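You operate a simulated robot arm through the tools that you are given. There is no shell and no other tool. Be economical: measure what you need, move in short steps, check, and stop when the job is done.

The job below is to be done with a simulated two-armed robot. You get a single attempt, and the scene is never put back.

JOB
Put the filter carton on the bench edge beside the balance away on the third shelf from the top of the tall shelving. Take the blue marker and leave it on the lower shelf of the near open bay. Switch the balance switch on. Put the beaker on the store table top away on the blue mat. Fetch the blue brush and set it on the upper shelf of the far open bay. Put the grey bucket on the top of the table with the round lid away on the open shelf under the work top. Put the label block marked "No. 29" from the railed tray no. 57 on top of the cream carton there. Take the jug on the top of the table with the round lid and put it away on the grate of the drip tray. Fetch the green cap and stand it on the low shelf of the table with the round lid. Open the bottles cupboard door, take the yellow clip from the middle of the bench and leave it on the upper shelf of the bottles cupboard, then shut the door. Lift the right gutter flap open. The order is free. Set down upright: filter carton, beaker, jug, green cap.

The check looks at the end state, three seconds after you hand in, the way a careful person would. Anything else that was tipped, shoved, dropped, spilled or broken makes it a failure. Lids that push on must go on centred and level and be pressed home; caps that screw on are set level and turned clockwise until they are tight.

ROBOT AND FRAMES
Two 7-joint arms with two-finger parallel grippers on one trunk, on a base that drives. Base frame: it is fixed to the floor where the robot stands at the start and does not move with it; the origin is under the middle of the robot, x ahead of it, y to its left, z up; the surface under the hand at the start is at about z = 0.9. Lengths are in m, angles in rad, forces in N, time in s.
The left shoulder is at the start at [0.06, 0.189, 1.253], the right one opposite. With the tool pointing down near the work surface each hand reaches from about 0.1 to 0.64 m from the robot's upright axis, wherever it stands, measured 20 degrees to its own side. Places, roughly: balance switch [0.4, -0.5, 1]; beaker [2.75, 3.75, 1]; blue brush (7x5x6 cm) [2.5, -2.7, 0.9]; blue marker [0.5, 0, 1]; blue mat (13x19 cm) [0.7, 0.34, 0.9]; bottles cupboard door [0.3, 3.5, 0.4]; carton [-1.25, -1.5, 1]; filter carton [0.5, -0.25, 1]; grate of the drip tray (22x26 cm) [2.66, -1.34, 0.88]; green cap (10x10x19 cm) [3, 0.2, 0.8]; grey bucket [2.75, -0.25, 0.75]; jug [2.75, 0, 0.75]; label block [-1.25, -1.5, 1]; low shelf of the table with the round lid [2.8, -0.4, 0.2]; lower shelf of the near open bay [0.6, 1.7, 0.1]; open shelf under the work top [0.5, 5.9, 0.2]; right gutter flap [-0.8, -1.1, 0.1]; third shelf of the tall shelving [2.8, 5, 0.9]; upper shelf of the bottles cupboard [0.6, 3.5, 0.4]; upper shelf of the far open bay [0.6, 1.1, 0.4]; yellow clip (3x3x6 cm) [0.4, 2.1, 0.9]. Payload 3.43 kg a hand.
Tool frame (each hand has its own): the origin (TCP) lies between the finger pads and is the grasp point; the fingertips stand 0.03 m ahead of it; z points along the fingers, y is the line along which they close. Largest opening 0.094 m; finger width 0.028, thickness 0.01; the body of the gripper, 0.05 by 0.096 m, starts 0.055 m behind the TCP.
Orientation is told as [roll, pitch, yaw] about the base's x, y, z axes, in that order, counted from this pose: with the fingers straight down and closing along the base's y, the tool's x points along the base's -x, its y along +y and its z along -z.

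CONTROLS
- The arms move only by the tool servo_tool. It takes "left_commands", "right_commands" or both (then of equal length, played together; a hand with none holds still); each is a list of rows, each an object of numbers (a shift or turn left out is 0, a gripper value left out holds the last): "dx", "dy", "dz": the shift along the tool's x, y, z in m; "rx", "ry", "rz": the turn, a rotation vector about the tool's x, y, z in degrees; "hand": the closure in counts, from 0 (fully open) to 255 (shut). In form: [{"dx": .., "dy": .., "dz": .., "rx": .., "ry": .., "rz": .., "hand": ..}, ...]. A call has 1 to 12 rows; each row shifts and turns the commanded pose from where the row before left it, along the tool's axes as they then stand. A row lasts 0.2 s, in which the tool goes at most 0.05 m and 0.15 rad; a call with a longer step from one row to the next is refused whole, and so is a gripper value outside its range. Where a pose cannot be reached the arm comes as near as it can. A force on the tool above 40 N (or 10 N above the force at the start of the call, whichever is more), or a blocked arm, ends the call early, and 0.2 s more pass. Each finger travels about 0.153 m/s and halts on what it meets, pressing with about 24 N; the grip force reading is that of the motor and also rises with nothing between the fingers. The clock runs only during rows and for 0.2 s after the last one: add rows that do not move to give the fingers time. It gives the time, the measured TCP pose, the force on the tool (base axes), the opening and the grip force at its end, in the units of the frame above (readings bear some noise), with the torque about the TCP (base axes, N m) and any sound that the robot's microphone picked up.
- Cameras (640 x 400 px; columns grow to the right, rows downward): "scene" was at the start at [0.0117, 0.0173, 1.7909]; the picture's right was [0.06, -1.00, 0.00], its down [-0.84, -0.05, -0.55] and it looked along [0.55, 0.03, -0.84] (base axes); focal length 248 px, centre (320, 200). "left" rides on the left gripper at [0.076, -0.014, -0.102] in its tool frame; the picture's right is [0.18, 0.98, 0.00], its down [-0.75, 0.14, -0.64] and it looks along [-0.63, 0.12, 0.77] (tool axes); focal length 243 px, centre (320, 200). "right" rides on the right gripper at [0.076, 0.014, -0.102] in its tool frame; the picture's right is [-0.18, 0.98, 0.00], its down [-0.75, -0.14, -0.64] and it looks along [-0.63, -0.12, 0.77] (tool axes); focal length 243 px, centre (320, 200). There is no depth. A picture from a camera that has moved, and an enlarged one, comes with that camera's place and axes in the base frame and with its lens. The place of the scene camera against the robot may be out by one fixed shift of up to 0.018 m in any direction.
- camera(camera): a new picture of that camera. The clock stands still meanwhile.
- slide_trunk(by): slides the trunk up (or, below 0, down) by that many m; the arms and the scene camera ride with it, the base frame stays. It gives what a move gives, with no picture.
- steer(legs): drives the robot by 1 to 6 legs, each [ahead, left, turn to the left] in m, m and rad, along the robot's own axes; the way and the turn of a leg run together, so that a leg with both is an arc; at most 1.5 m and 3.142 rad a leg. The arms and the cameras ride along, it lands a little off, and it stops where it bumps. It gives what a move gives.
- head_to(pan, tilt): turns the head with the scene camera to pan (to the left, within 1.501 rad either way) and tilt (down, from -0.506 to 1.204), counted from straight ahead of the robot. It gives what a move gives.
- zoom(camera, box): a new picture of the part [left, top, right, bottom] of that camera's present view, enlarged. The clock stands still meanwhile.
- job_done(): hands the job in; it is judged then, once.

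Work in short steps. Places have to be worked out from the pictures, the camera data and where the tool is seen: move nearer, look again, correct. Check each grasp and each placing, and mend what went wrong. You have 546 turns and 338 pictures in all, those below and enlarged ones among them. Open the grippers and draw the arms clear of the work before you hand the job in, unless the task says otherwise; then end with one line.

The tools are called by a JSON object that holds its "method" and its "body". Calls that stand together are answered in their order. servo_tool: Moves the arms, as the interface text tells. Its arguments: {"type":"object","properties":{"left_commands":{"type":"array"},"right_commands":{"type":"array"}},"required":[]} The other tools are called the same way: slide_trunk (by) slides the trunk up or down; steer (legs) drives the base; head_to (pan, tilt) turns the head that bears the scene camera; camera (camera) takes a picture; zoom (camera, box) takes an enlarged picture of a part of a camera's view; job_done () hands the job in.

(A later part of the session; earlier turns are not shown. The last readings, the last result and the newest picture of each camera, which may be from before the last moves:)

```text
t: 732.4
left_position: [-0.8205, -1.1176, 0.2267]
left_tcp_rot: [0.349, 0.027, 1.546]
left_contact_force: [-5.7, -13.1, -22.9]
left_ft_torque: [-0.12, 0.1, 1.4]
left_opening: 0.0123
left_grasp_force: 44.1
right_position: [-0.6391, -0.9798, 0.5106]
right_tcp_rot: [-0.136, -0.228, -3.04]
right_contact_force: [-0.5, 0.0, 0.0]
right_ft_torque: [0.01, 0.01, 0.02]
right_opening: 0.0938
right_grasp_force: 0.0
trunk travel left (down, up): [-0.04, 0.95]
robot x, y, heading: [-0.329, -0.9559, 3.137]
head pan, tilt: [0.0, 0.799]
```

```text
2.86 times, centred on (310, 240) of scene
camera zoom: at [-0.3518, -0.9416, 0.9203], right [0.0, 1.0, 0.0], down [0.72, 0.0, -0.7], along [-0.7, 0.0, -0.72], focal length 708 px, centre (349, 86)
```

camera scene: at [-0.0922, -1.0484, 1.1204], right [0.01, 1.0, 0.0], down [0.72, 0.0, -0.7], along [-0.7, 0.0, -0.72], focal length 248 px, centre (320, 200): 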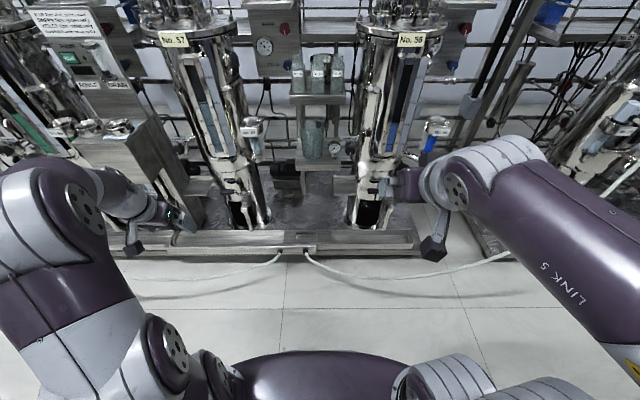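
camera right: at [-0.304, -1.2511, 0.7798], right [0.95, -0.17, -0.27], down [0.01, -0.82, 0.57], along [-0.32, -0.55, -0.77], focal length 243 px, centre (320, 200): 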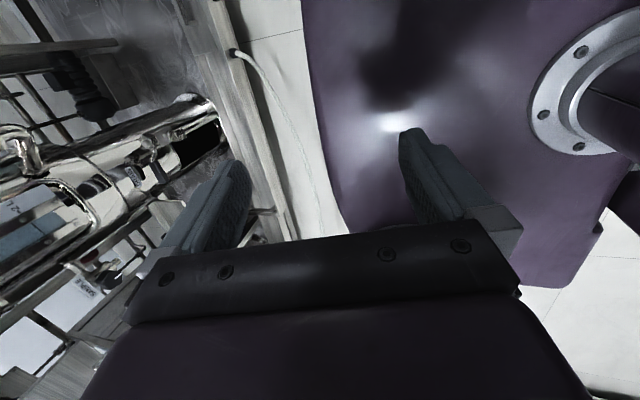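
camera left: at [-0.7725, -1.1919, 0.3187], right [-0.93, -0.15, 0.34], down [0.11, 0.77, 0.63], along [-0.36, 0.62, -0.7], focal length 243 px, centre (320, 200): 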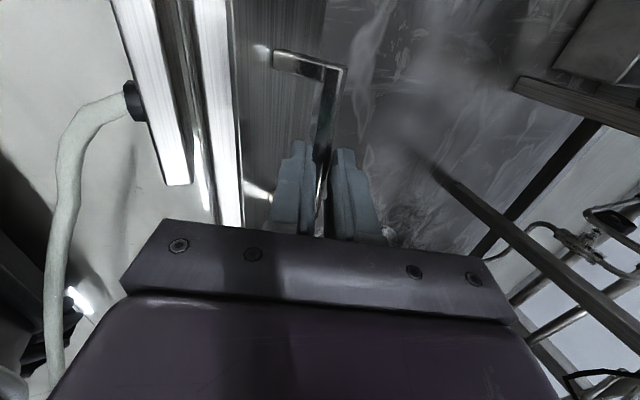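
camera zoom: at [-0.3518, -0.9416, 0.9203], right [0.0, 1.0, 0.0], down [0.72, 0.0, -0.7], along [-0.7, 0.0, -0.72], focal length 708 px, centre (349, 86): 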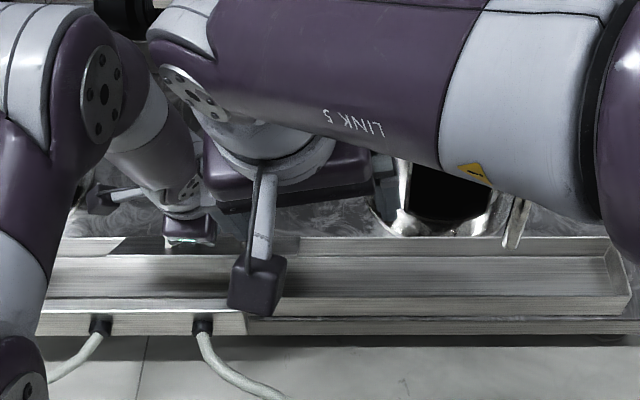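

The flap is rising: the trough shows beneath it. I continue.

{"method": "servo_tool", "body": {"left_commands": [{"dy": 0.0085, "dz": 0.0018}, {"dy": 0.0085, "dz": 0.0018}, {"dy": 0.0075, "dz": 0.005}, {"dy": 0.007, "dz": 0.006}, {}]}}

{"method": "camera", "body": {"camera": "left"}}

```text
t: 733.5
left_position: [-0.8536, -1.1175, 0.2241]
left_tcp_rot: [0.353, 0.028, 1.546]
left_contact_force: [7.3, -15.7, 0.5]
left_ft_torque: [-0.71, -0.59, 1.52]
left_opening: 0.0102
left_grasp_force: 43.7
right_position: [-0.639, -0.9797, 0.5115]
right_tcp_rot: [-0.134, -0.23, -3.04]
right_contact_force: [0.7, 0.5, -0.1]
right_ft_torque: [-0.03, -0.01, 0.02]
right_opening: 0.0939
right_grasp_force: 0.0
trunk travel left (down, up): [-0.04, 0.95]
robot x, y, heading: [-0.3293, -0.9518, 3.138]
head pan, tilt: [0.0, 0.799]
```

```text
83 pictures are left
camera left: at [-0.8069, -1.1912, 0.3177], right [-0.93, -0.15, 0.35], down [0.11, 0.77, 0.63], along [-0.36, 0.62, -0.7], focal length 243 px, centre (320, 200)
```

left: 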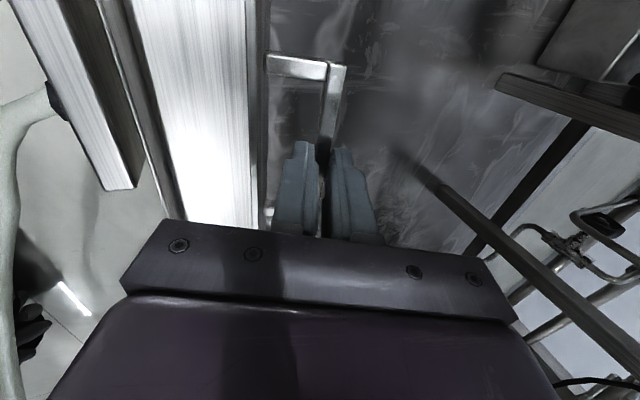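

The flap stands nearly upright. I push a little further back past vertical.

{"method": "servo_tool", "body": {"left_commands": [{"dy": 0.007, "dz": 0.006}, {"dy": 0.007, "dz": 0.007}, {"dy": 0.006, "dz": 0.008}, {}]}}

{"method": "camera", "body": {"camera": "left"}}

```text
t: 734.2
left_position: [-0.8706, -1.116, 0.2163]
left_tcp_rot: [0.346, 0.029, 1.555]
left_contact_force: [10.9, 3.9, 17.4]
left_ft_torque: [0.14, -1.32, 1.8]
left_opening: 0.0115
left_grasp_force: 45.4
right_position: [-0.6377, -0.9785, 0.5111]
right_tcp_rot: [-0.133, -0.23, -3.038]
right_contact_force: [1.1, 0.6, -0.4]
right_ft_torque: [0.02, 0.0, 0.01]
right_opening: 0.0938
right_grasp_force: 0.1
trunk travel left (down, up): [-0.04, 0.95]
robot x, y, heading: [-0.3314, -0.9536, 3.141]
head pan, tilt: [0.0, 0.799]
stopped in row 3 (left hand): the force on the tool passed its limit at 52 N (the readings are from after the stop); the commanded pose is now the measured one
```

```text
82 pictures are left
camera left: at [-0.8227, -1.1903, 0.31], right [-0.93, -0.16, 0.34], down [0.1, 0.77, 0.63], along [-0.36, 0.62, -0.7], focal length 243 px, centre (320, 200)
```

left: 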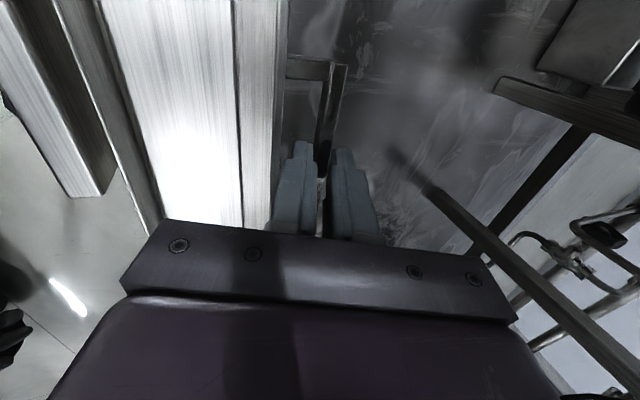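

The flap leans back past vertical. I open the fingers just a little and lift straight up out of the handle.

{"method": "servo_tool", "body": {"left_commands": [{"hand": 225}, {"hand": 205}, {}, {"dy": 0.005, "dz": -0.0095}, {"dy": 0.007, "dz": -0.019}, {"dy": 0.01, "dz": -0.028}, {}]}}

{"method": "camera", "body": {"camera": "left"}}

```text
t: 735.8
left_position: [-0.8714, -1.1155, 0.2762]
left_tcp_rot: [0.343, 0.03, 1.549]
left_contact_force: [0.7, 0.8, 0.4]
left_ft_torque: [0.0, -0.02, 0.02]
left_opening: 0.0185
left_grasp_force: 0.1
right_position: [-0.6389, -0.9801, 0.512]
right_tcp_rot: [-0.134, -0.23, -3.04]
right_contact_force: [0.2, 0.3, -0.2]
right_ft_torque: [-0.03, -0.02, 0.02]
right_opening: 0.094
right_grasp_force: 0.0
trunk travel left (down, up): [-0.04, 0.95]
robot x, y, heading: [-0.3311, -0.9539, 3.138]
head pan, tilt: [0.0, 0.799]
```

```text
81 pictures are left
camera left: at [-0.8247, -1.1887, 0.3692], right [-0.93, -0.16, 0.34], down [0.1, 0.77, 0.63], along [-0.36, 0.62, -0.7], focal length 243 px, centre (320, 200)
```

left: 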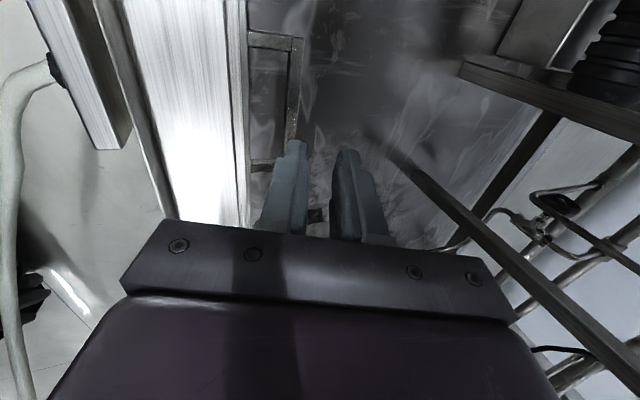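

The flap stays up. I withdraw the hand upward and check with the scene camera.

{"method": "servo_tool", "body": {"left_commands": [{"dy": 0.014, "dz": -0.04}, {"dy": 0.014, "dz": -0.04}, {"dy": -0.04}, {"dy": -0.045}, {"dy": -0.045}, {}]}}

{"method": "steer", "body": {"legs": [[-0.25, 0, 0]]}}

{"method": "zoom", "body": {"camera": "scene", "box": [180, 150, 440, 310]}}

```text
t: 737.2
left_position: [-0.747, -1.1167, 0.3176]
left_tcp_rot: [0.344, 0.029, 1.549]
left_contact_force: [-0.3, -0.5, 0.3]
left_ft_torque: [0.01, 0.0, 0.02]
left_opening: 0.0183
left_grasp_force: 0.0
right_position: [-0.6378, -0.9796, 0.5117]
right_tcp_rot: [-0.135, -0.229, -3.04]
right_contact_force: [-0.5, -0.3, 0.0]
right_ft_torque: [0.03, -0.01, -0.05]
right_opening: 0.0939
right_grasp_force: 0.0
trunk travel left (down, up): [-0.04, 0.95]
robot x, y, heading: [-0.3287, -0.9532, 3.141]
head pan, tilt: [0.0, 0.799]
```

```text
t: 739.1
left_position: [-0.4996, -1.1181, 0.3176]
left_tcp_rot: [0.345, 0.028, 1.552]
left_contact_force: [0.1, -0.3, -0.2]
left_ft_torque: [0.01, -0.01, 0.01]
left_opening: 0.0184
left_grasp_force: 0.2
right_position: [-0.3904, -0.9804, 0.5117]
right_tcp_rot: [-0.134, -0.228, -3.039]
right_contact_force: [0.6, -0.3, 1.0]
right_ft_torque: [0.03, 0.0, -0.02]
right_opening: 0.0942
right_grasp_force: 0.1
trunk travel left (down, up): [-0.04, 0.95]
robot x, y, heading: [-0.0841, -0.9544, 3.142]
head pan, tilt: [0.0, 0.799]
```

```text
2.46 times, centred on (310, 230) of scene
camera zoom: at [-0.1014, -0.9415, 0.9204], right [0.0, 1.0, 0.0], down [0.72, 0.0, -0.7], along [-0.7, 0.0, -0.72], focal length 610 px, centre (345, 126)
```

zoom: 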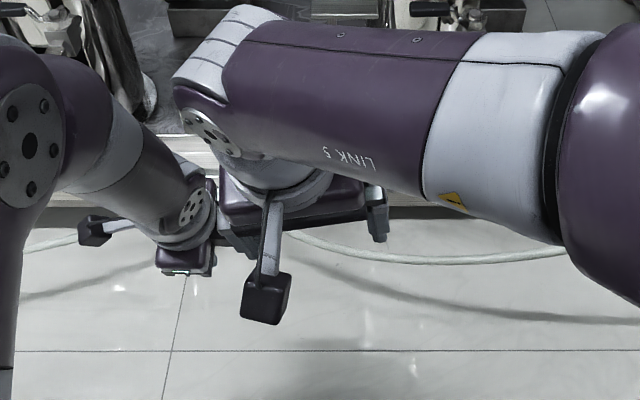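

{"method": "slide_trunk", "body": {"by": 0.4}}

{"method": "slide_trunk", "body": {"by": 0.4}}

{"method": "zoom", "body": {"camera": "scene", "box": [180, 200, 440, 360]}}

```text
t: 742.9
left_position: [-0.4993, -1.118, 0.7162]
left_tcp_rot: [0.345, 0.027, 1.551]
left_contact_force: [0.3, -1.0, -0.1]
left_ft_torque: [-0.01, 0.0, 0.0]
left_opening: 0.0184
left_grasp_force: 0.1
right_position: [-0.3903, -0.9805, 0.9117]
right_tcp_rot: [-0.134, -0.229, -3.039]
right_contact_force: [0.0, -0.6, 0.8]
right_ft_torque: [0.0, 0.0, -0.03]
right_opening: 0.0939
right_grasp_force: 0.1
trunk travel left (down, up): [-0.44, 0.55]
robot x, y, heading: [-0.0816, -0.9544, 3.142]
head pan, tilt: [0.0, 0.799]
```

```text
t: 746.7
left_position: [-0.4992, -1.1172, 1.1166]
left_tcp_rot: [0.344, 0.028, 1.551]
left_contact_force: [0.8, 0.4, -0.6]
left_ft_torque: [-0.01, 0.02, 0.0]
left_opening: 0.0186
left_grasp_force: 0.0
right_position: [-0.3892, -0.9802, 1.311]
right_tcp_rot: [-0.135, -0.229, -3.038]
right_contact_force: [-0.1, -0.4, -0.8]
right_ft_torque: [-0.03, -0.01, 0.01]
right_opening: 0.0939
right_grasp_force: 0.0
trunk travel left (down, up): [-0.84, 0.15]
robot x, y, heading: [-0.0819, -0.9542, 3.138]
head pan, tilt: [0.0, 0.799]
```

```text
2.46 times, centred on (310, 280) of scene
camera zoom: at [-0.1014, -0.9415, 1.7204], right [0.0, 1.0, 0.0], down [0.72, 0.0, -0.7], along [-0.7, 0.0, -0.72], focal length 610 px, centre (345, 3)
```

zoom: 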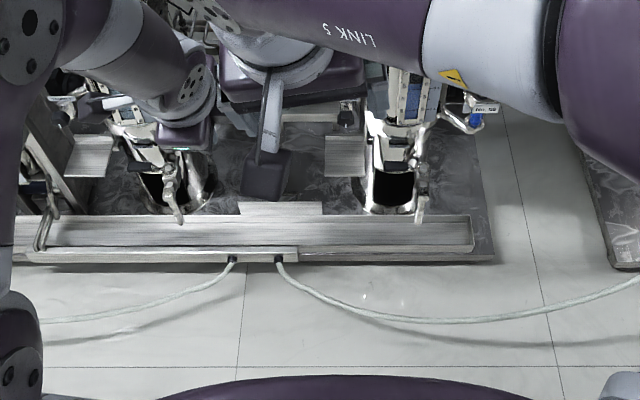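

The flap stands open. Now I drive to the row's other end to reach the tray from behind.

{"method": "steer", "body": {"legs": [[0.07, -1.5, 0], [0, -1.5, 0], [0, -0.4, 0]]}}

{"method": "head_to", "body": {"pan": 0.2, "tilt": 0.6}}

{"method": "camera", "body": {"camera": "scene"}}

```text
refused: leg 1 is longer than a leg can be; nothing moved
```

```text
t: 747.5
left_position: [-0.4996, -1.1183, 1.117]
left_tcp_rot: [0.343, 0.026, 1.552]
left_contact_force: [0.2, 0.3, -0.3]
left_ft_torque: [-0.01, 0.01, -0.01]
left_opening: 0.0183
left_grasp_force: 0.2
right_position: [-0.3904, -0.9808, 1.3116]
right_tcp_rot: [-0.134, -0.23, -3.038]
right_contact_force: [0.0, -0.4, -0.1]
right_ft_torque: [0.02, 0.0, -0.01]
right_opening: 0.0941
right_grasp_force: 0.0
trunk travel left (down, up): [-0.84, 0.15]
robot x, y, heading: [-0.0837, -0.9546, 3.135]
head pan, tilt: [0.201, 0.6]
```

```text
78 pictures are left
camera scene: at [-0.1073, -0.959, 1.7372], right [-0.2, 0.98, 0.0], down [0.55, 0.11, -0.82], along [-0.81, -0.16, -0.57], focal length 248 px, centre (320, 200)
```

scene: 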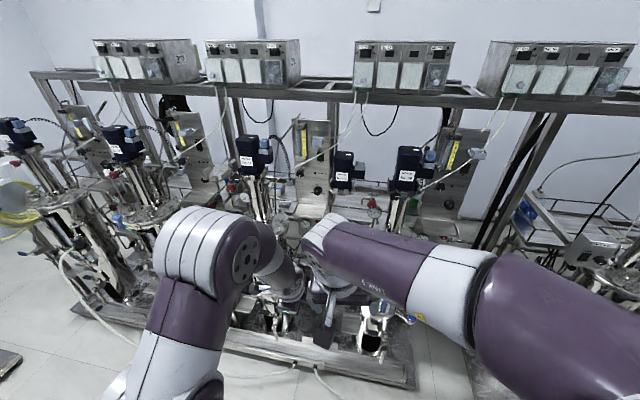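

{"method": "steer", "body": {"legs": [[0.07, -1.4, 0], [0, -1.45, 0], [0, -0.5, 0]]}}

{"method": "camera", "body": {"camera": "scene"}}

```text
t: 763.8
left_position: [-0.5639, 2.2332, 1.1175]
left_tcp_rot: [0.344, 0.026, 1.557]
left_contact_force: [0.0, -0.4, 0.1]
left_ft_torque: [-0.03, -0.01, -0.01]
left_opening: 0.0182
left_grasp_force: 0.0
right_position: [-0.4547, 2.3697, 1.3109]
right_tcp_rot: [-0.136, -0.227, -3.034]
right_contact_force: [-0.1, 0.0, 0.4]
right_ft_torque: [-0.04, 0.0, 0.0]
right_opening: 0.094
right_grasp_force: 0.0
trunk travel left (down, up): [-0.84, 0.15]
robot x, y, heading: [-0.1475, 2.3989, -3.142]
head pan, tilt: [0.201, 0.6]
```

```text
77 pictures are left
camera scene: at [-0.172, 2.3925, 1.7373], right [-0.2, 0.98, 0.0], down [0.55, 0.11, -0.82], along [-0.81, -0.17, -0.57], focal length 248 px, centre (320, 200)
```

scene: 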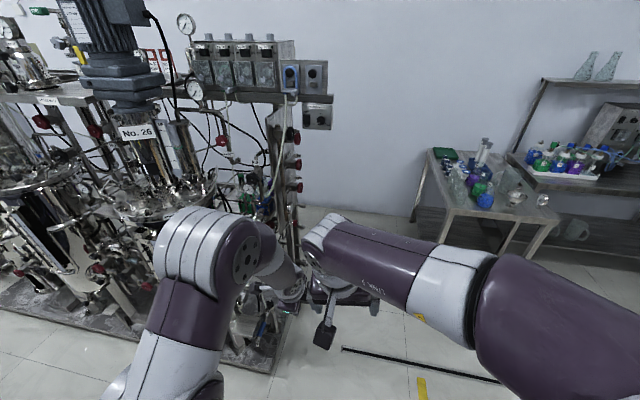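

The row ends at y≈2.0. I move out to y≈2.8, forward past the end, and look along the back of the row.

{"method": "steer", "body": {"legs": [[0, -0.4, 0], [1.3, 0, 0]]}}

{"method": "head_to", "body": {"pan": 1.3, "tilt": 0.5}}

{"method": "camera", "body": {"camera": "scene"}}

```text
t: 771.4
left_position: [-1.7334, 2.6393, 1.114]
left_tcp_rot: [0.34, 0.029, 1.537]
left_contact_force: [-0.9, 0.1, -0.1]
left_ft_torque: [-0.06, -0.07, 0.01]
left_opening: 0.0184
left_grasp_force: 0.0
right_position: [-1.6236, 2.7747, 1.3088]
right_tcp_rot: [-0.133, -0.224, -3.054]
right_contact_force: [-0.3, 0.0, -0.1]
right_ft_torque: [-0.02, -0.04, 0.01]
right_opening: 0.0938
right_grasp_force: 0.0
trunk travel left (down, up): [-0.84, 0.15]
robot x, y, heading: [-1.3065, 2.7926, 3.125]
head pan, tilt: [0.201, 0.6]
stopped in leg 2: the robot was blocked; the commanded pose is now the measured one
```

```text
t: 772.7
left_position: [-1.7272, 2.638, 1.1164]
left_tcp_rot: [0.344, 0.027, 1.538]
left_contact_force: [-0.5, 0.8, -0.1]
left_ft_torque: [0.0, -0.02, -0.02]
left_opening: 0.0183
left_grasp_force: 0.1
right_position: [-1.6168, 2.7731, 1.3116]
right_tcp_rot: [-0.134, -0.23, -3.053]
right_contact_force: [0.6, 0.0, 0.5]
right_ft_torque: [-0.04, 0.02, 0.0]
right_opening: 0.0941
right_grasp_force: 0.0
trunk travel left (down, up): [-0.84, 0.15]
robot x, y, heading: [-1.305, 2.7948, 3.121]
head pan, tilt: [1.3, 0.499]
```

```text
76 pictures are left
camera scene: at [-1.273, 2.7194, 1.7463], right [-0.96, 0.28, 0.0], down [0.14, 0.46, -0.88], along [-0.25, -0.84, -0.48], focal length 248 px, centre (320, 200)
```

scene: 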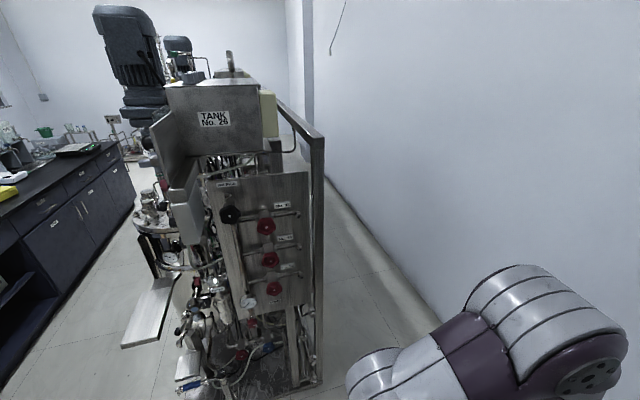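

The passage behind the row is about 0.82 m wide (x −1.51 to −2.33). I look ahead for what blocks here.

{"method": "head_to", "body": {"pan": 0.0, "tilt": 0.85}}

{"method": "camera", "body": {"camera": "scene"}}

```text
t: 774.2
left_position: [-1.7277, 2.6371, 1.1167]
left_tcp_rot: [0.341, 0.028, 1.539]
left_contact_force: [0.7, 0.2, -0.1]
left_ft_torque: [0.0, 0.02, -0.01]
left_opening: 0.0186
left_grasp_force: 0.1
right_position: [-1.617, 2.7724, 1.3114]
right_tcp_rot: [-0.135, -0.229, -3.054]
right_contact_force: [0.3, -0.5, -0.5]
right_ft_torque: [-0.05, -0.01, 0.01]
right_opening: 0.0939
right_grasp_force: 0.0
trunk travel left (down, up): [-0.84, 0.15]
robot x, y, heading: [-1.3089, 2.795, 3.124]
head pan, tilt: [0.0, 0.85]
```

```text
75 pictures are left
camera scene: at [-1.3255, 2.8081, 1.7164], right [0.01, 1.0, 0.0], down [0.75, -0.01, -0.66], along [-0.66, 0.01, -0.75], focal length 248 px, centre (320, 200)
```

scene: 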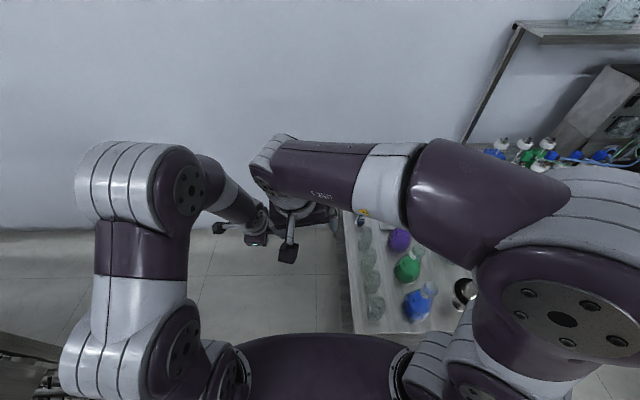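

A bottle table stands right of the opening. I back out, turn to face +x, and tuck the left hand before reversing into the passage.

{"method": "steer", "body": {"legs": [[-0.4, 0.05, 0], [0, 0, -1.56], [0, 0, -1.56]]}}

{"method": "servo_tool", "body": {"left_commands": [{"rz": -8.5}, {"rz": -8.5}, {"rz": -8.5}, {"rz": -8.5}, {"rz": -8.5}, {"rz": -8.5}, {"rz": -8.5}, {"rz": -8.5}, {"rz": -8.5}, {"rz": -8.5}, {"rz": -5}, {}]}}

{"method": "servo_tool", "body": {"left_commands": [{"dz": -0.045}, {"dz": -0.045}, {"dz": -0.045}, {"dx": 0.03, "dz": -0.03}, {"ry": 8}, {"ry": 8}, {"dx": 0.03}, {}]}}

```text
t: 784.3
left_position: [-0.4937, 2.9007, 1.1167]
left_tcp_rot: [0.343, 0.028, -1.593]
left_contact_force: [0.5, -0.2, -0.1]
left_ft_torque: [-0.03, 0.04, 0.01]
left_opening: 0.0184
left_grasp_force: 0.0
right_position: [-0.6028, 2.7638, 1.312]
right_tcp_rot: [-0.134, -0.227, 0.1]
right_contact_force: [0.1, -0.1, -0.2]
right_ft_torque: [-0.01, 0.01, 0.02]
right_opening: 0.0941
right_grasp_force: 0.1
trunk travel left (down, up): [-0.84, 0.15]
robot x, y, heading: [-0.9128, 2.7354, -0.007]
head pan, tilt: [0.0, 0.85]
```

```text
t: 786.9
left_position: [-0.493, 2.9014, 1.1166]
left_tcp_rot: [0.03, -0.342, -0.031]
left_contact_force: [-0.1, 0.4, -0.1]
left_ft_torque: [0.0, -0.01, 0.0]
left_opening: 0.0182
left_grasp_force: 0.0
right_position: [-0.603, 2.764, 1.3109]
right_tcp_rot: [-0.134, -0.227, 0.099]
right_contact_force: [-0.3, -0.2, -0.2]
right_ft_torque: [0.01, -0.01, 0.01]
right_opening: 0.0939
right_grasp_force: 0.1
trunk travel left (down, up): [-0.84, 0.15]
robot x, y, heading: [-0.9084, 2.7389, -0.006]
head pan, tilt: [0.0, 0.85]
```

```text
t: 788.7
left_position: [-0.6061, 2.898, 1.2593]
left_tcp_rot: [0.027, -0.063, -0.022]
left_contact_force: [0.1, 0.4, 0.4]
left_ft_torque: [-0.01, 0.02, 0.0]
left_opening: 0.0183
left_grasp_force: 0.0
right_position: [-0.6022, 2.7633, 1.3101]
right_tcp_rot: [-0.135, -0.23, 0.102]
right_contact_force: [-0.2, -0.3, -0.6]
right_ft_torque: [0.0, 0.03, 0.02]
right_opening: 0.0942
right_grasp_force: 0.0
trunk travel left (down, up): [-0.84, 0.15]
robot x, y, heading: [-0.9081, 2.7374, -0.003]
head pan, tilt: [0.0, 0.85]
```

Tucked. I strafe to y≈2.6 and reverse into the corner behind the row.

{"method": "steer", "body": {"legs": [[0, -0.14, 0], [-1.04, 0, 0]]}}

{"method": "head_to", "body": {"pan": -1.3, "tilt": 0.6}}

{"method": "camera", "body": {"camera": "scene"}}

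```text
t: 795.1
left_position: [-1.6549, 2.7637, 1.2589]
left_tcp_rot: [0.028, -0.063, -0.018]
left_contact_force: [0.5, -0.3, -0.1]
left_ft_torque: [0.0, -0.01, -0.01]
left_opening: 0.0185
left_grasp_force: 0.1
right_position: [-1.6501, 2.6283, 1.3111]
right_tcp_rot: [-0.134, -0.228, 0.105]
right_contact_force: [-0.6, 0.1, -0.4]
right_ft_torque: [-0.01, 0.02, 0.02]
right_opening: 0.0939
right_grasp_force: 0.0
trunk travel left (down, up): [-0.84, 0.15]
robot x, y, heading: [-1.9588, 2.5997, -0.001]
head pan, tilt: [0.0, 0.85]
```

```text
t: 796.5
left_position: [-1.6558, 2.7626, 1.2602]
left_tcp_rot: [0.027, -0.062, -0.019]
left_contact_force: [-0.1, -0.5, 0.7]
left_ft_torque: [-0.02, -0.02, 0.05]
left_opening: 0.0183
left_grasp_force: 0.1
right_position: [-1.6514, 2.6274, 1.3109]
right_tcp_rot: [-0.135, -0.228, 0.105]
right_contact_force: [1.0, 0.4, -1.1]
right_ft_torque: [0.01, -0.03, -0.01]
right_opening: 0.0937
right_grasp_force: 0.1
trunk travel left (down, up): [-0.84, 0.15]
robot x, y, heading: [-1.9563, 2.5999, -0.002]
head pan, tilt: [-1.3, 0.6]
```

```text
74 pictures are left
camera scene: at [-1.9939, 2.5293, 1.7373], right [-0.96, -0.27, 0.0], down [-0.15, 0.54, -0.82], along [0.22, -0.79, -0.57], focal length 248 px, centre (320, 200)
```

scene: 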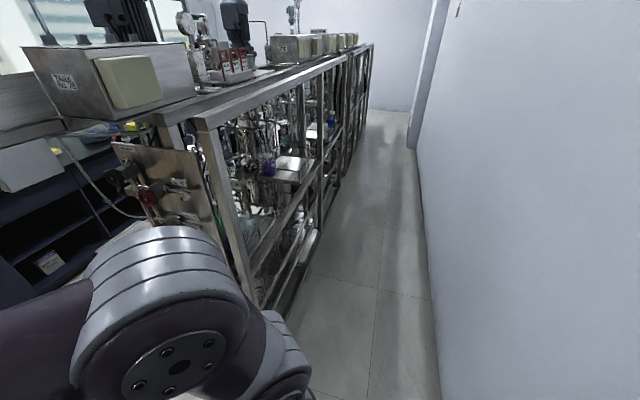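

The back passage is clear. I strafe along it to y≈−1.35.

{"method": "steer", "body": {"legs": [[0, -1.4, 0], [0, -1.4, 0]]}}

{"method": "head_to", "body": {"pan": -1.0, "tilt": 0.6}}

{"method": "camera", "body": {"camera": "scene"}}

```text
t: 810.1
left_position: [-1.6507, -0.0387, 1.2583]
left_tcp_rot: [0.028, -0.063, -0.015]
left_contact_force: [1.1, -0.2, 0.0]
left_ft_torque: [0.01, 0.01, 0.0]
left_opening: 0.0182
left_grasp_force: 0.1
right_position: [-1.6476, -0.1742, 1.3112]
right_tcp_rot: [-0.135, -0.23, 0.112]
right_contact_force: [-0.1, 0.3, 0.1]
right_ft_torque: [0.01, -0.01, 0.01]
right_opening: 0.0941
right_grasp_force: 0.0
trunk travel left (down, up): [-0.84, 0.15]
robot x, y, heading: [-1.9555, -0.2032, 0.009]
head pan, tilt: [-1.3, 0.6]
```

```text
t: 810.9
left_position: [-1.6506, -0.0388, 1.2599]
left_tcp_rot: [0.028, -0.063, -0.013]
left_contact_force: [-1.0, 1.0, 0.1]
left_ft_torque: [0.01, 0.02, -0.02]
left_opening: 0.0183
left_grasp_force: 0.0
right_position: [-1.6469, -0.1748, 1.3113]
right_tcp_rot: [-0.134, -0.229, 0.109]
right_contact_force: [-0.1, 0.7, 0.0]
right_ft_torque: [-0.01, -0.02, 0.01]
right_opening: 0.0941
right_grasp_force: 0.1
trunk travel left (down, up): [-0.84, 0.15]
robot x, y, heading: [-1.9519, -0.2016, 0.007]
head pan, tilt: [-1.0, 0.6]
```

```text
73 pictures are left
camera scene: at [-1.965, -0.2641, 1.7373], right [-0.84, -0.54, 0.0], down [-0.31, 0.47, -0.82], along [0.45, -0.69, -0.57], focal length 248 px, centre (320, 200)
```

scene: 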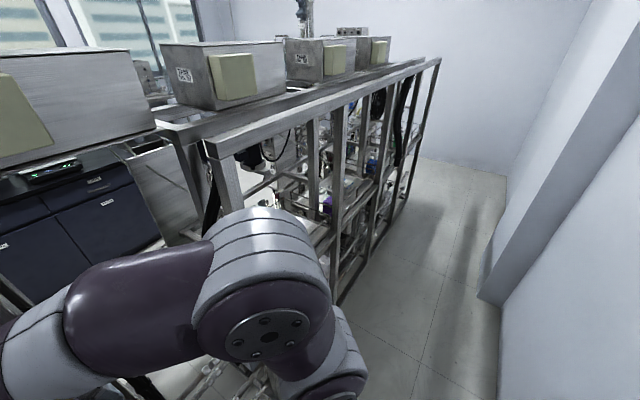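

{"method": "steer", "body": {"legs": [[0, -1.15, 0]]}}

{"method": "head_to", "body": {"pan": 0.0, "tilt": 0.8}}

{"method": "camera", "body": {"camera": "scene"}}

{"method": "zoom", "body": {"camera": "scene", "box": [230, 100, 410, 230]}}

```text
t: 816.7
left_position: [-1.6436, -1.1785, 1.259]
left_tcp_rot: [0.026, -0.062, -0.012]
left_contact_force: [-0.1, 0.7, -0.3]
left_ft_torque: [-0.02, 0.01, 0.01]
left_opening: 0.0187
left_grasp_force: 0.1
right_position: [-1.6406, -1.3151, 1.3101]
right_tcp_rot: [-0.135, -0.229, 0.112]
right_contact_force: [0.0, 0.0, -0.5]
right_ft_torque: [-0.01, 0.04, 0.0]
right_opening: 0.0938
right_grasp_force: 0.0
trunk travel left (down, up): [-0.84, 0.15]
robot x, y, heading: [-1.9469, -1.3446, 0.009]
head pan, tilt: [-1.0, 0.6]
```

```text
t: 818.0
left_position: [-1.6445, -1.1795, 1.2593]
left_tcp_rot: [0.028, -0.063, -0.013]
left_contact_force: [-0.5, -0.1, -0.5]
left_ft_torque: [0.01, 0.0, -0.01]
left_opening: 0.0185
left_grasp_force: 0.1
right_position: [-1.6402, -1.3154, 1.3114]
right_tcp_rot: [-0.134, -0.227, 0.111]
right_contact_force: [0.1, 0.3, 0.0]
right_ft_torque: [-0.02, 0.0, -0.02]
right_opening: 0.0939
right_grasp_force: 0.0
trunk travel left (down, up): [-0.84, 0.15]
robot x, y, heading: [-1.9499, -1.3467, 0.009]
head pan, tilt: [0.0, 0.799]
```

```text
72 pictures are left
camera scene: at [-1.9255, -1.331, 1.7204], right [0.01, -1.0, 0.0], down [-0.72, 0.0, -0.7], along [0.7, 0.0, -0.72], focal length 248 px, centre (320, 200)
```

scene: 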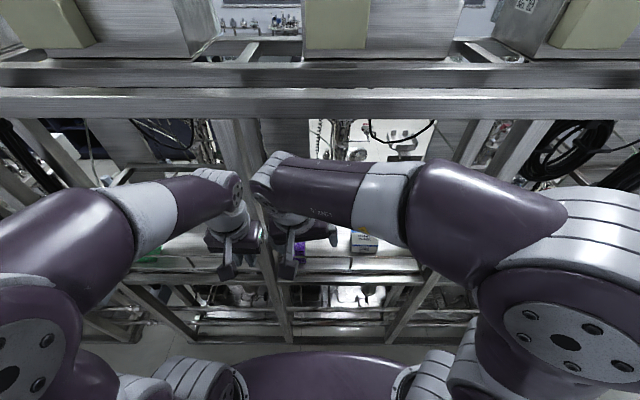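

```text
3.08 times, centred on (320, 165) of scene
camera zoom: at [-1.9255, -1.331, 1.7204], right [0.01, -1.0, 0.0], down [-0.72, 0.0, -0.7], along [0.7, 0.0, -0.72], focal length 763 px, centre (320, 308)
```

zoom: 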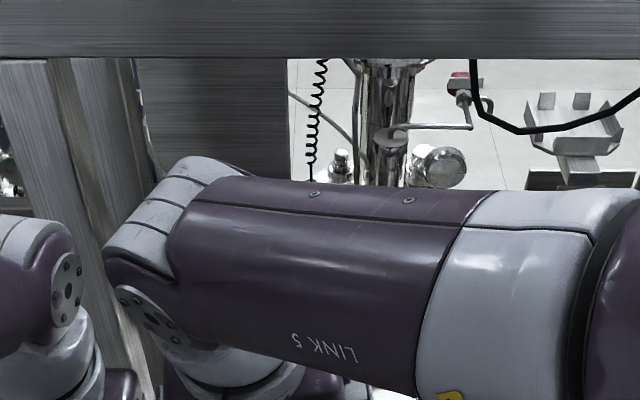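

From behind, the tray with the carton is right ahead between two posts. I pitch the right hand 45° forward and look with its camera.

{"method": "servo_tool", "body": {"right_commands": [{"ry": -8}, {"ry": -8}, {"ry": -8}, {"ry": -7}, {"dy": -0.04}, {"dy": -0.04}, {}]}}

{"method": "camera", "body": {"camera": "right"}}

```text
t: 819.6
left_position: [-1.6449, -1.18, 1.2596]
left_tcp_rot: [0.027, -0.062, -0.012]
left_contact_force: [-0.4, 0.6, -0.4]
left_ft_torque: [0.05, 0.0, 0.02]
left_opening: 0.0182
left_grasp_force: 0.0
right_position: [-1.6347, -1.3943, 1.3204]
right_tcp_rot: [-0.183, -0.764, 0.209]
right_contact_force: [-0.3, -0.1, -0.7]
right_ft_torque: [-0.01, -0.01, -0.03]
right_opening: 0.0943
right_grasp_force: 0.0
trunk travel left (down, up): [-0.84, 0.15]
robot x, y, heading: [-1.9496, -1.3419, 0.005]
head pan, tilt: [0.0, 0.799]
```

```text
70 pictures are left
camera right: at [-1.7617, -1.3874, 1.3391], right [0.05, 1.0, 0.0], down [0.09, 0.0, 1.0], along [0.99, -0.05, -0.09], focal length 243 px, centre (320, 200)
```

right: 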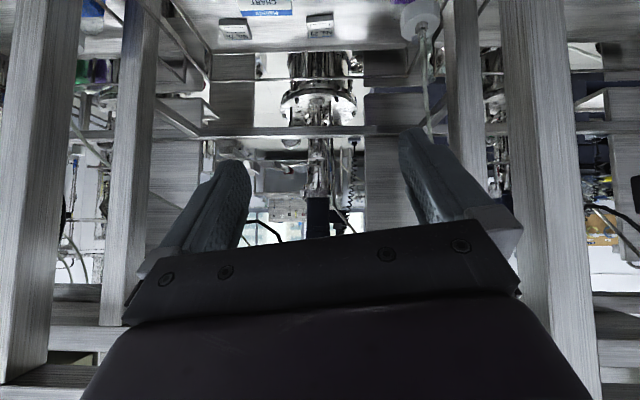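

No. 29 is confirmed at about [-1.257, -1.415], No. 75 at y≈−1.61 and the carton between/behind. I level the closing axis, drive in 0.12 m and lower toward the block.

{"method": "servo_tool", "body": {"right_commands": [{"rz": 5.2}, {"rz": 5.2}, {"dz": 0.045}, {"dz": 0.045}, {"dz": 0.045}, {}]}}

{"method": "steer", "body": {"legs": [[0.1, 0, 0]]}}

{"method": "camera", "body": {"camera": "right"}}

```text
t: 821.0
left_position: [-1.6466, -1.1801, 1.2601]
left_tcp_rot: [0.028, -0.065, -0.012]
left_contact_force: [-0.5, -0.5, -0.5]
left_ft_torque: [-0.02, -0.02, -0.02]
left_opening: 0.0184
left_grasp_force: 0.0
right_position: [-1.5399, -1.3991, 1.2252]
right_tcp_rot: [-0.004, -0.782, -0.046]
right_contact_force: [0.5, -0.4, 0.7]
right_ft_torque: [-0.02, 0.0, 0.01]
right_opening: 0.0939
right_grasp_force: 0.1
trunk travel left (down, up): [-0.84, 0.15]
robot x, y, heading: [-1.9487, -1.3431, 0.008]
head pan, tilt: [0.0, 0.799]
```

```text
t: 822.1
left_position: [-1.5631, -1.1801, 1.2593]
left_tcp_rot: [0.028, -0.042, -0.005]
left_contact_force: [0.1, -0.1, -0.7]
left_ft_torque: [0.01, 0.05, 0.0]
left_opening: 0.0186
left_grasp_force: 0.0
right_position: [-1.4514, -1.3993, 1.2234]
right_tcp_rot: [-0.005, -0.779, -0.044]
right_contact_force: [0.5, -0.9, -0.1]
right_ft_torque: [0.0, 0.01, -0.02]
right_opening: 0.094
right_grasp_force: 0.1
trunk travel left (down, up): [-0.84, 0.15]
robot x, y, heading: [-1.861, -1.34, 0.014]
head pan, tilt: [0.0, 0.799]
stopped in leg 1: the force on the tool passed its limit at 150 N (the readings are from after the stop); the commanded pose is now the measured one
```

```text
69 pictures are left
camera right: at [-1.5772, -1.3794, 1.2441], right [0.18, 0.98, 0.13], down [0.08, -0.14, 0.99], along [0.98, -0.17, -0.1], focal length 243 px, centre (320, 200)
```

right: 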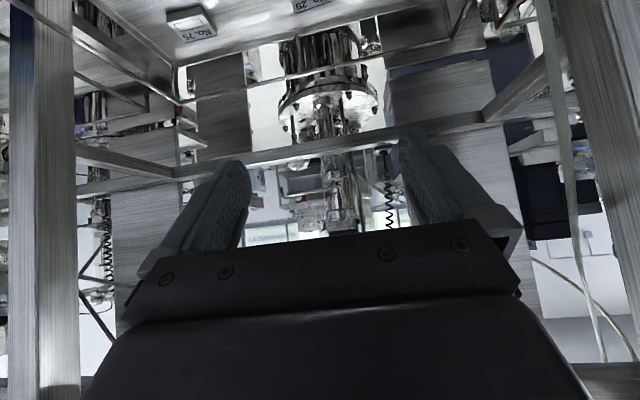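

The left hand bumped a post. I back off a little and shift the left hand aside.

{"method": "steer", "body": {"legs": [[-0.05, 0, 0]]}}

{"method": "servo_tool", "body": {"left_commands": [{"dy": 0.045}, {"dy": 0.045}, {"dy": 0.045}, {"dz": -0.03}, {}]}}

{"method": "steer", "body": {"legs": [[0.07, 0, -0.01]]}}

{"method": "camera", "body": {"camera": "scene"}}

```text
t: 823.1
left_position: [-1.6086, -1.1789, 1.2575]
left_tcp_rot: [0.029, -0.041, -0.006]
left_contact_force: [0.8, 0.2, 0.6]
left_ft_torque: [0.0, 0.06, -0.03]
left_opening: 0.0184
left_grasp_force: 0.1
right_position: [-1.4989, -1.3982, 1.2232]
right_tcp_rot: [-0.007, -0.774, -0.043]
right_contact_force: [-0.3, 0.2, -1.3]
right_ft_torque: [0.02, 0.0, 0.01]
right_opening: 0.0939
right_grasp_force: 0.0
trunk travel left (down, up): [-0.84, 0.15]
robot x, y, heading: [-1.9091, -1.3444, 0.008]
head pan, tilt: [0.0, 0.799]
```

```text
t: 824.3
left_position: [-1.6144, -1.0449, 1.2703]
left_tcp_rot: [0.026, -0.045, -0.008]
left_contact_force: [-0.2, 0.7, -0.2]
left_ft_torque: [0.01, 0.0, -0.01]
left_opening: 0.0186
left_grasp_force: 0.0
left hand out of reach, approached as far as the arm can: row 4
right_position: [-1.5033, -1.3989, 1.2256]
right_tcp_rot: [-0.005, -0.78, -0.045]
right_contact_force: [0.1, -0.3, -0.2]
right_ft_torque: [0.01, 0.0, 0.0]
right_opening: 0.0942
right_grasp_force: 0.0
trunk travel left (down, up): [-0.84, 0.15]
robot x, y, heading: [-1.9102, -1.3431, 0.008]
head pan, tilt: [0.0, 0.799]
```

```text
t: 825.3
left_position: [-1.5452, -1.048, 1.2723]
left_tcp_rot: [0.028, -0.047, -0.017]
left_contact_force: [0.0, 0.5, 0.8]
left_ft_torque: [0.02, 0.01, 0.02]
left_opening: 0.0185
left_grasp_force: 0.1
right_position: [-1.4369, -1.404, 1.226]
right_tcp_rot: [-0.006, -0.782, -0.055]
right_contact_force: [-0.3, 0.5, 0.9]
right_ft_torque: [0.02, -0.01, -0.01]
right_opening: 0.0941
right_grasp_force: 0.1
trunk travel left (down, up): [-0.84, 0.15]
robot x, y, heading: [-1.8409, -1.3455, -0.004]
head pan, tilt: [0.0, 0.799]
```

```text
68 pictures are left
camera scene: at [-1.8242, -1.3304, 1.7205], right [0.0, -1.0, 0.0], down [-0.71, 0.0, -0.7], along [0.7, 0.0, -0.71], focal length 248 px, centre (320, 200)
```

scene: 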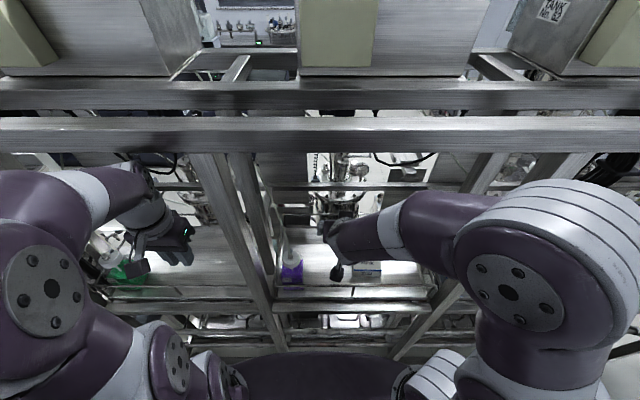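

I lower the right hand toward the block, watching the rails.

{"method": "servo_tool", "body": {"right_commands": [{"dx": 0.0187, "dz": 0.0405, "dy": -0.002}, {"dx": 0.0187, "dz": 0.0405, "dy": -0.002}, {"dx": 0.0187, "dz": 0.0405}, {"dx": 0.0187, "dz": 0.0405}, {}]}}

{"method": "camera", "body": {"camera": "right"}}

{"method": "zoom", "body": {"camera": "scene", "box": [240, 190, 480, 310]}}

```text
t: 826.5
left_position: [-1.5425, -1.049, 1.2708]
left_tcp_rot: [0.027, -0.044, -0.017]
left_contact_force: [-0.7, -0.2, -0.1]
left_ft_torque: [0.04, -0.01, -0.02]
left_opening: 0.0183
left_grasp_force: 0.1
right_position: [-1.3747, -1.4118, 1.0571]
right_tcp_rot: [-0.006, -0.779, -0.055]
right_contact_force: [0.1, -0.5, -0.7]
right_ft_torque: [0.01, 0.01, 0.0]
right_opening: 0.094
right_grasp_force: 0.0
trunk travel left (down, up): [-0.84, 0.15]
robot x, y, heading: [-1.8465, -1.3397, -0.006]
head pan, tilt: [0.0, 0.799]
```

```text
67 pictures are left
camera right: at [-1.499, -1.3898, 1.0764], right [0.19, 0.97, 0.13], down [0.08, -0.14, 0.99], along [0.98, -0.18, -0.1], focal length 243 px, centre (320, 200)
```

right: 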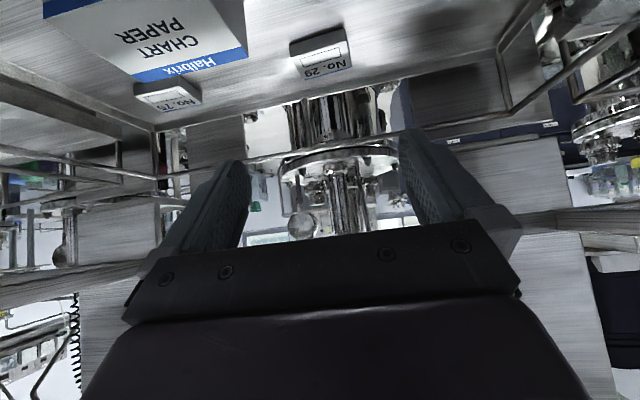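

```text
2.67 times, centred on (360, 250) of scene
camera zoom: at [-1.8205, -1.3305, 1.7204], right [0.0, -1.0, 0.0], down [-0.72, 0.0, -0.7], along [0.7, 0.0, -0.72], focal length 661 px, centre (213, 67)
```

zoom: 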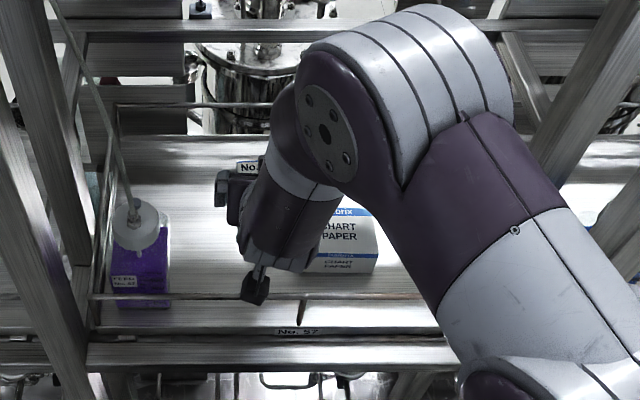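

The block is at about [-1.243, -1.414]. I advance most of the way with the fingers open and look.

{"method": "servo_tool", "body": {"right_commands": [{"dx": 0.006, "dz": 0.042}, {"dx": 0.006, "dz": 0.042}, {"dx": 0.006, "dz": 0.04}, {"dx": 0.003, "dz": 0.03}, {}]}}

{"method": "camera", "body": {"camera": "right"}}

```text
t: 827.7
left_position: [-1.543, -1.0486, 1.2718]
left_tcp_rot: [0.028, -0.046, -0.019]
left_contact_force: [-0.5, 0.0, -0.5]
left_ft_torque: [0.0, -0.01, 0.0]
left_opening: 0.0182
left_grasp_force: 0.0
right_position: [-1.2809, -1.4166, 0.933]
right_tcp_rot: [-0.005, -0.78, -0.055]
right_contact_force: [0.3, -0.1, 0.2]
right_ft_torque: [-0.01, -0.04, -0.01]
right_opening: 0.0938
right_grasp_force: 0.1
trunk travel left (down, up): [-0.84, 0.15]
robot x, y, heading: [-1.8412, -1.3421, 0.0]
head pan, tilt: [0.0, 0.799]
```

```text
65 pictures are left
camera right: at [-1.4055, -1.3954, 0.9516], right [0.19, 0.97, 0.13], down [0.08, -0.14, 0.99], along [0.98, -0.18, -0.1], focal length 243 px, centre (320, 200)
```

right: 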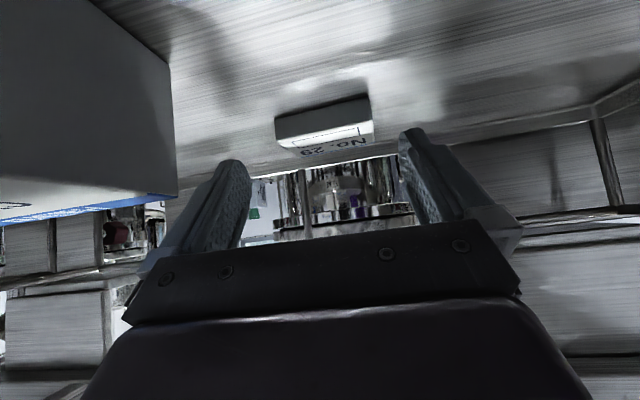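

{"method": "servo_tool", "body": {"right_commands": [{"dx": 0.001, "dy": 0.003, "dz": 0.028}, {"dx": 0.001, "dz": 0.02}, {}, {"hand": 120}, {"hand": 255}, {}, {}]}}

{"method": "camera", "body": {"camera": "right"}}

```text
t: 828.3
left_position: [-1.5494, -1.0492, 1.2741]
left_tcp_rot: [0.028, -0.05, -0.019]
left_contact_force: [-0.1, 0.2, 0.3]
left_ft_torque: [0.03, 0.01, -0.02]
left_opening: 0.0183
left_grasp_force: 0.0
right_position: [-1.2533, -1.4129, 0.9111]
right_tcp_rot: [0.0, -0.796, -0.055]
right_contact_force: [-2.7, 3.8, 6.7]
right_ft_torque: [-0.1, 0.17, -0.07]
right_opening: 0.0929
right_grasp_force: 0.2
trunk travel left (down, up): [-0.84, 0.15]
robot x, y, heading: [-1.8419, -1.3447, 0.002]
head pan, tilt: [0.0, 0.799]
stopped in row 2 (right hand): the force on the tool passed its limit at 52 N (the readings are from after the stop); the commanded pose is now the measured one
```

```text
64 pictures are left
camera right: at [-1.3786, -1.3922, 0.9279], right [0.18, 0.97, 0.13], down [0.06, -0.14, 0.99], along [0.98, -0.17, -0.08], focal length 243 px, centre (320, 200)
```

right: 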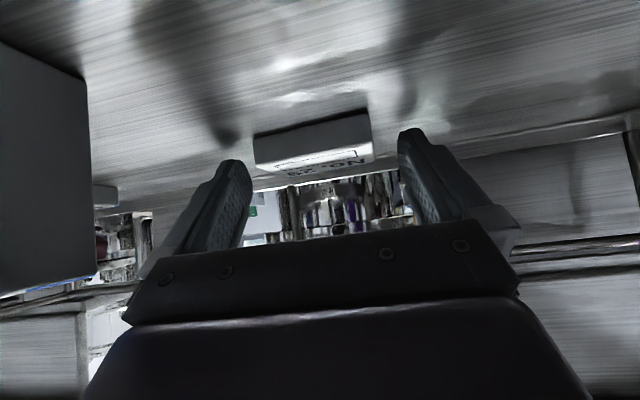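

The fingertips touched the tray floor (z≈0.89) on both sides of the block. I raise 4 mm, go 8 mm forward and close.

{"method": "servo_tool", "body": {"right_commands": [{"dx": -0.0028, "dz": -0.0028}, {"dx": -0.0057, "dz": 0.0057}, {"hand": 120}, {"hand": 255}, {}, {}]}}

{"method": "camera", "body": {"camera": "right"}}

```text
t: 829.7
left_position: [-1.5431, -1.0469, 1.2703]
left_tcp_rot: [0.029, -0.047, -0.017]
left_contact_force: [-0.3, 0.2, -0.3]
left_ft_torque: [0.01, 0.01, -0.02]
left_opening: 0.0186
left_grasp_force: 0.0
right_position: [-1.2404, -1.4133, 0.9104]
right_tcp_rot: [-0.003, -0.795, -0.056]
right_contact_force: [7.2, 2.7, 21.2]
right_ft_torque: [0.77, -0.49, -0.17]
right_opening: 0.0612
right_grasp_force: 23.9
trunk travel left (down, up): [-0.84, 0.15]
robot x, y, heading: [-1.8406, -1.3414, -0.004]
head pan, tilt: [0.0, 0.799]
```

```text
63 pictures are left
camera right: at [-1.3659, -1.3927, 0.9286], right [0.18, 0.97, 0.13], down [0.06, -0.14, 0.99], along [0.98, -0.17, -0.09], focal length 243 px, centre (320, 200)
```

right: 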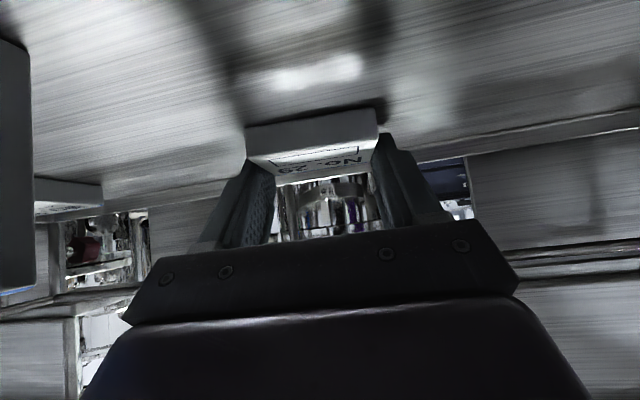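

Block No. 29 is gripped. I lift it 9 cm and check.

{"method": "servo_tool", "body": {"right_commands": [{"dx": -0.014, "dz": -0.014}, {"dx": -0.028, "dz": -0.028}, {"dx": -0.028, "dz": -0.028}, {}]}}

{"method": "camera", "body": {"camera": "right"}}

```text
t: 830.7
left_position: [-1.5406, -1.0481, 1.2707]
left_tcp_rot: [0.028, -0.044, -0.018]
left_contact_force: [0.4, 0.2, 0.2]
left_ft_torque: [-0.01, 0.02, 0.04]
left_opening: 0.0181
left_grasp_force: 0.2
right_position: [-1.2409, -1.415, 1.0054]
right_tcp_rot: [-0.004, -0.786, -0.055]
right_contact_force: [0.6, 0.3, -0.8]
right_ft_torque: [0.0, -0.03, 0.0]
right_opening: 0.0613
right_grasp_force: 23.6
trunk travel left (down, up): [-0.84, 0.15]
robot x, y, heading: [-1.8445, -1.3429, -0.001]
head pan, tilt: [0.0, 0.799]
```

```text
62 pictures are left
camera right: at [-1.3659, -1.3936, 1.0251], right [0.19, 0.97, 0.13], down [0.07, -0.14, 0.99], along [0.98, -0.17, -0.1], focal length 243 px, centre (320, 200)
```

right: 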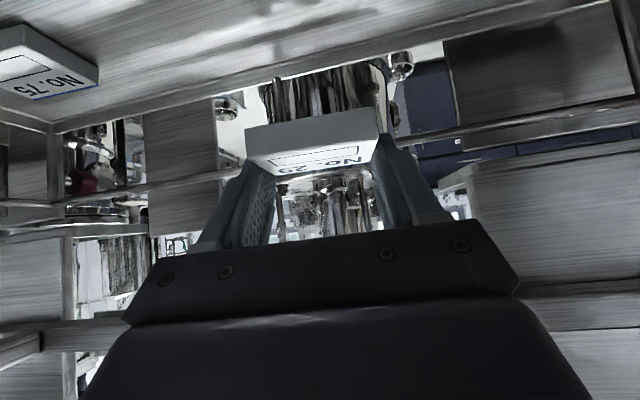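

I carry it back and across to above the carton.

{"method": "servo_tool", "body": {"right_commands": [{"dx": 0.0166, "dy": -0.026, "dz": -0.027}, {"dx": 0.0166, "dy": -0.026, "dz": -0.027}, {"dx": 0.0166, "dy": -0.026, "dz": -0.027}, {"dx": 0.0166, "dy": -0.026, "dz": -0.027}, {}]}}

{"method": "camera", "body": {"camera": "right"}}

{"method": "zoom", "body": {"camera": "scene", "box": [290, 190, 450, 310]}}

```text
t: 831.9
left_position: [-1.5412, -1.0463, 1.2705]
left_tcp_rot: [0.028, -0.043, -0.016]
left_contact_force: [-0.5, 0.8, -0.3]
left_ft_torque: [-0.01, 0.05, -0.01]
left_opening: 0.0184
left_grasp_force: 0.0
right_position: [-1.3709, -1.5115, 1.0378]
right_tcp_rot: [-0.003, -0.786, -0.052]
right_contact_force: [-0.6, 0.0, -0.7]
right_ft_torque: [0.0, 0.0, 0.0]
right_opening: 0.061
right_grasp_force: 23.8
trunk travel left (down, up): [-0.84, 0.15]
robot x, y, heading: [-1.8427, -1.3468, -0.006]
head pan, tilt: [0.0, 0.799]
```

```text
61 pictures are left
camera right: at [-1.496, -1.4907, 1.0556], right [0.18, 0.97, 0.13], down [0.07, -0.14, 0.99], along [0.98, -0.17, -0.09], focal length 243 px, centre (320, 200)
```

right: 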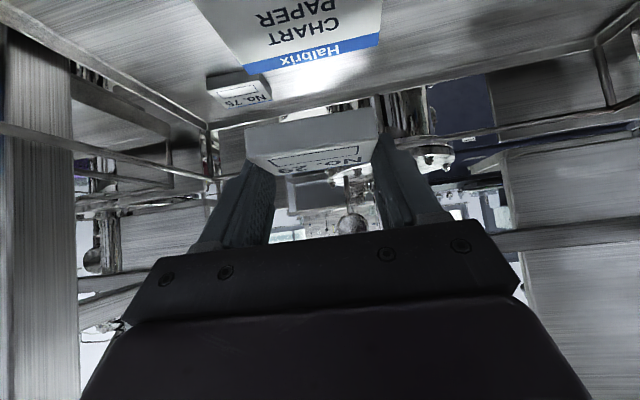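

```text
3.33 times, centred on (370, 250) of scene
camera zoom: at [-1.8186, -1.3298, 1.7204], right [0.0, -1.0, 0.0], down [-0.72, 0.0, -0.7], along [0.7, 0.0, -0.72], focal length 826 px, centre (153, 33)
```

zoom: 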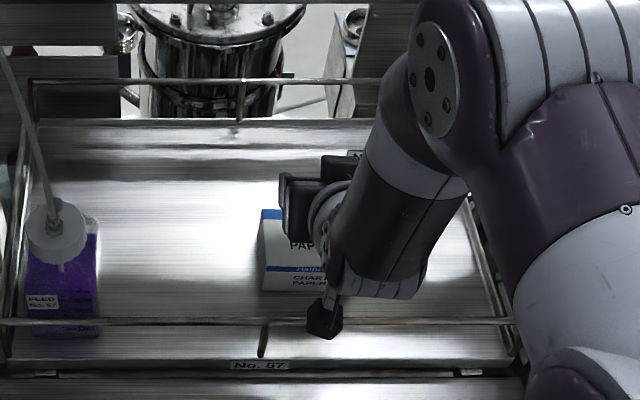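

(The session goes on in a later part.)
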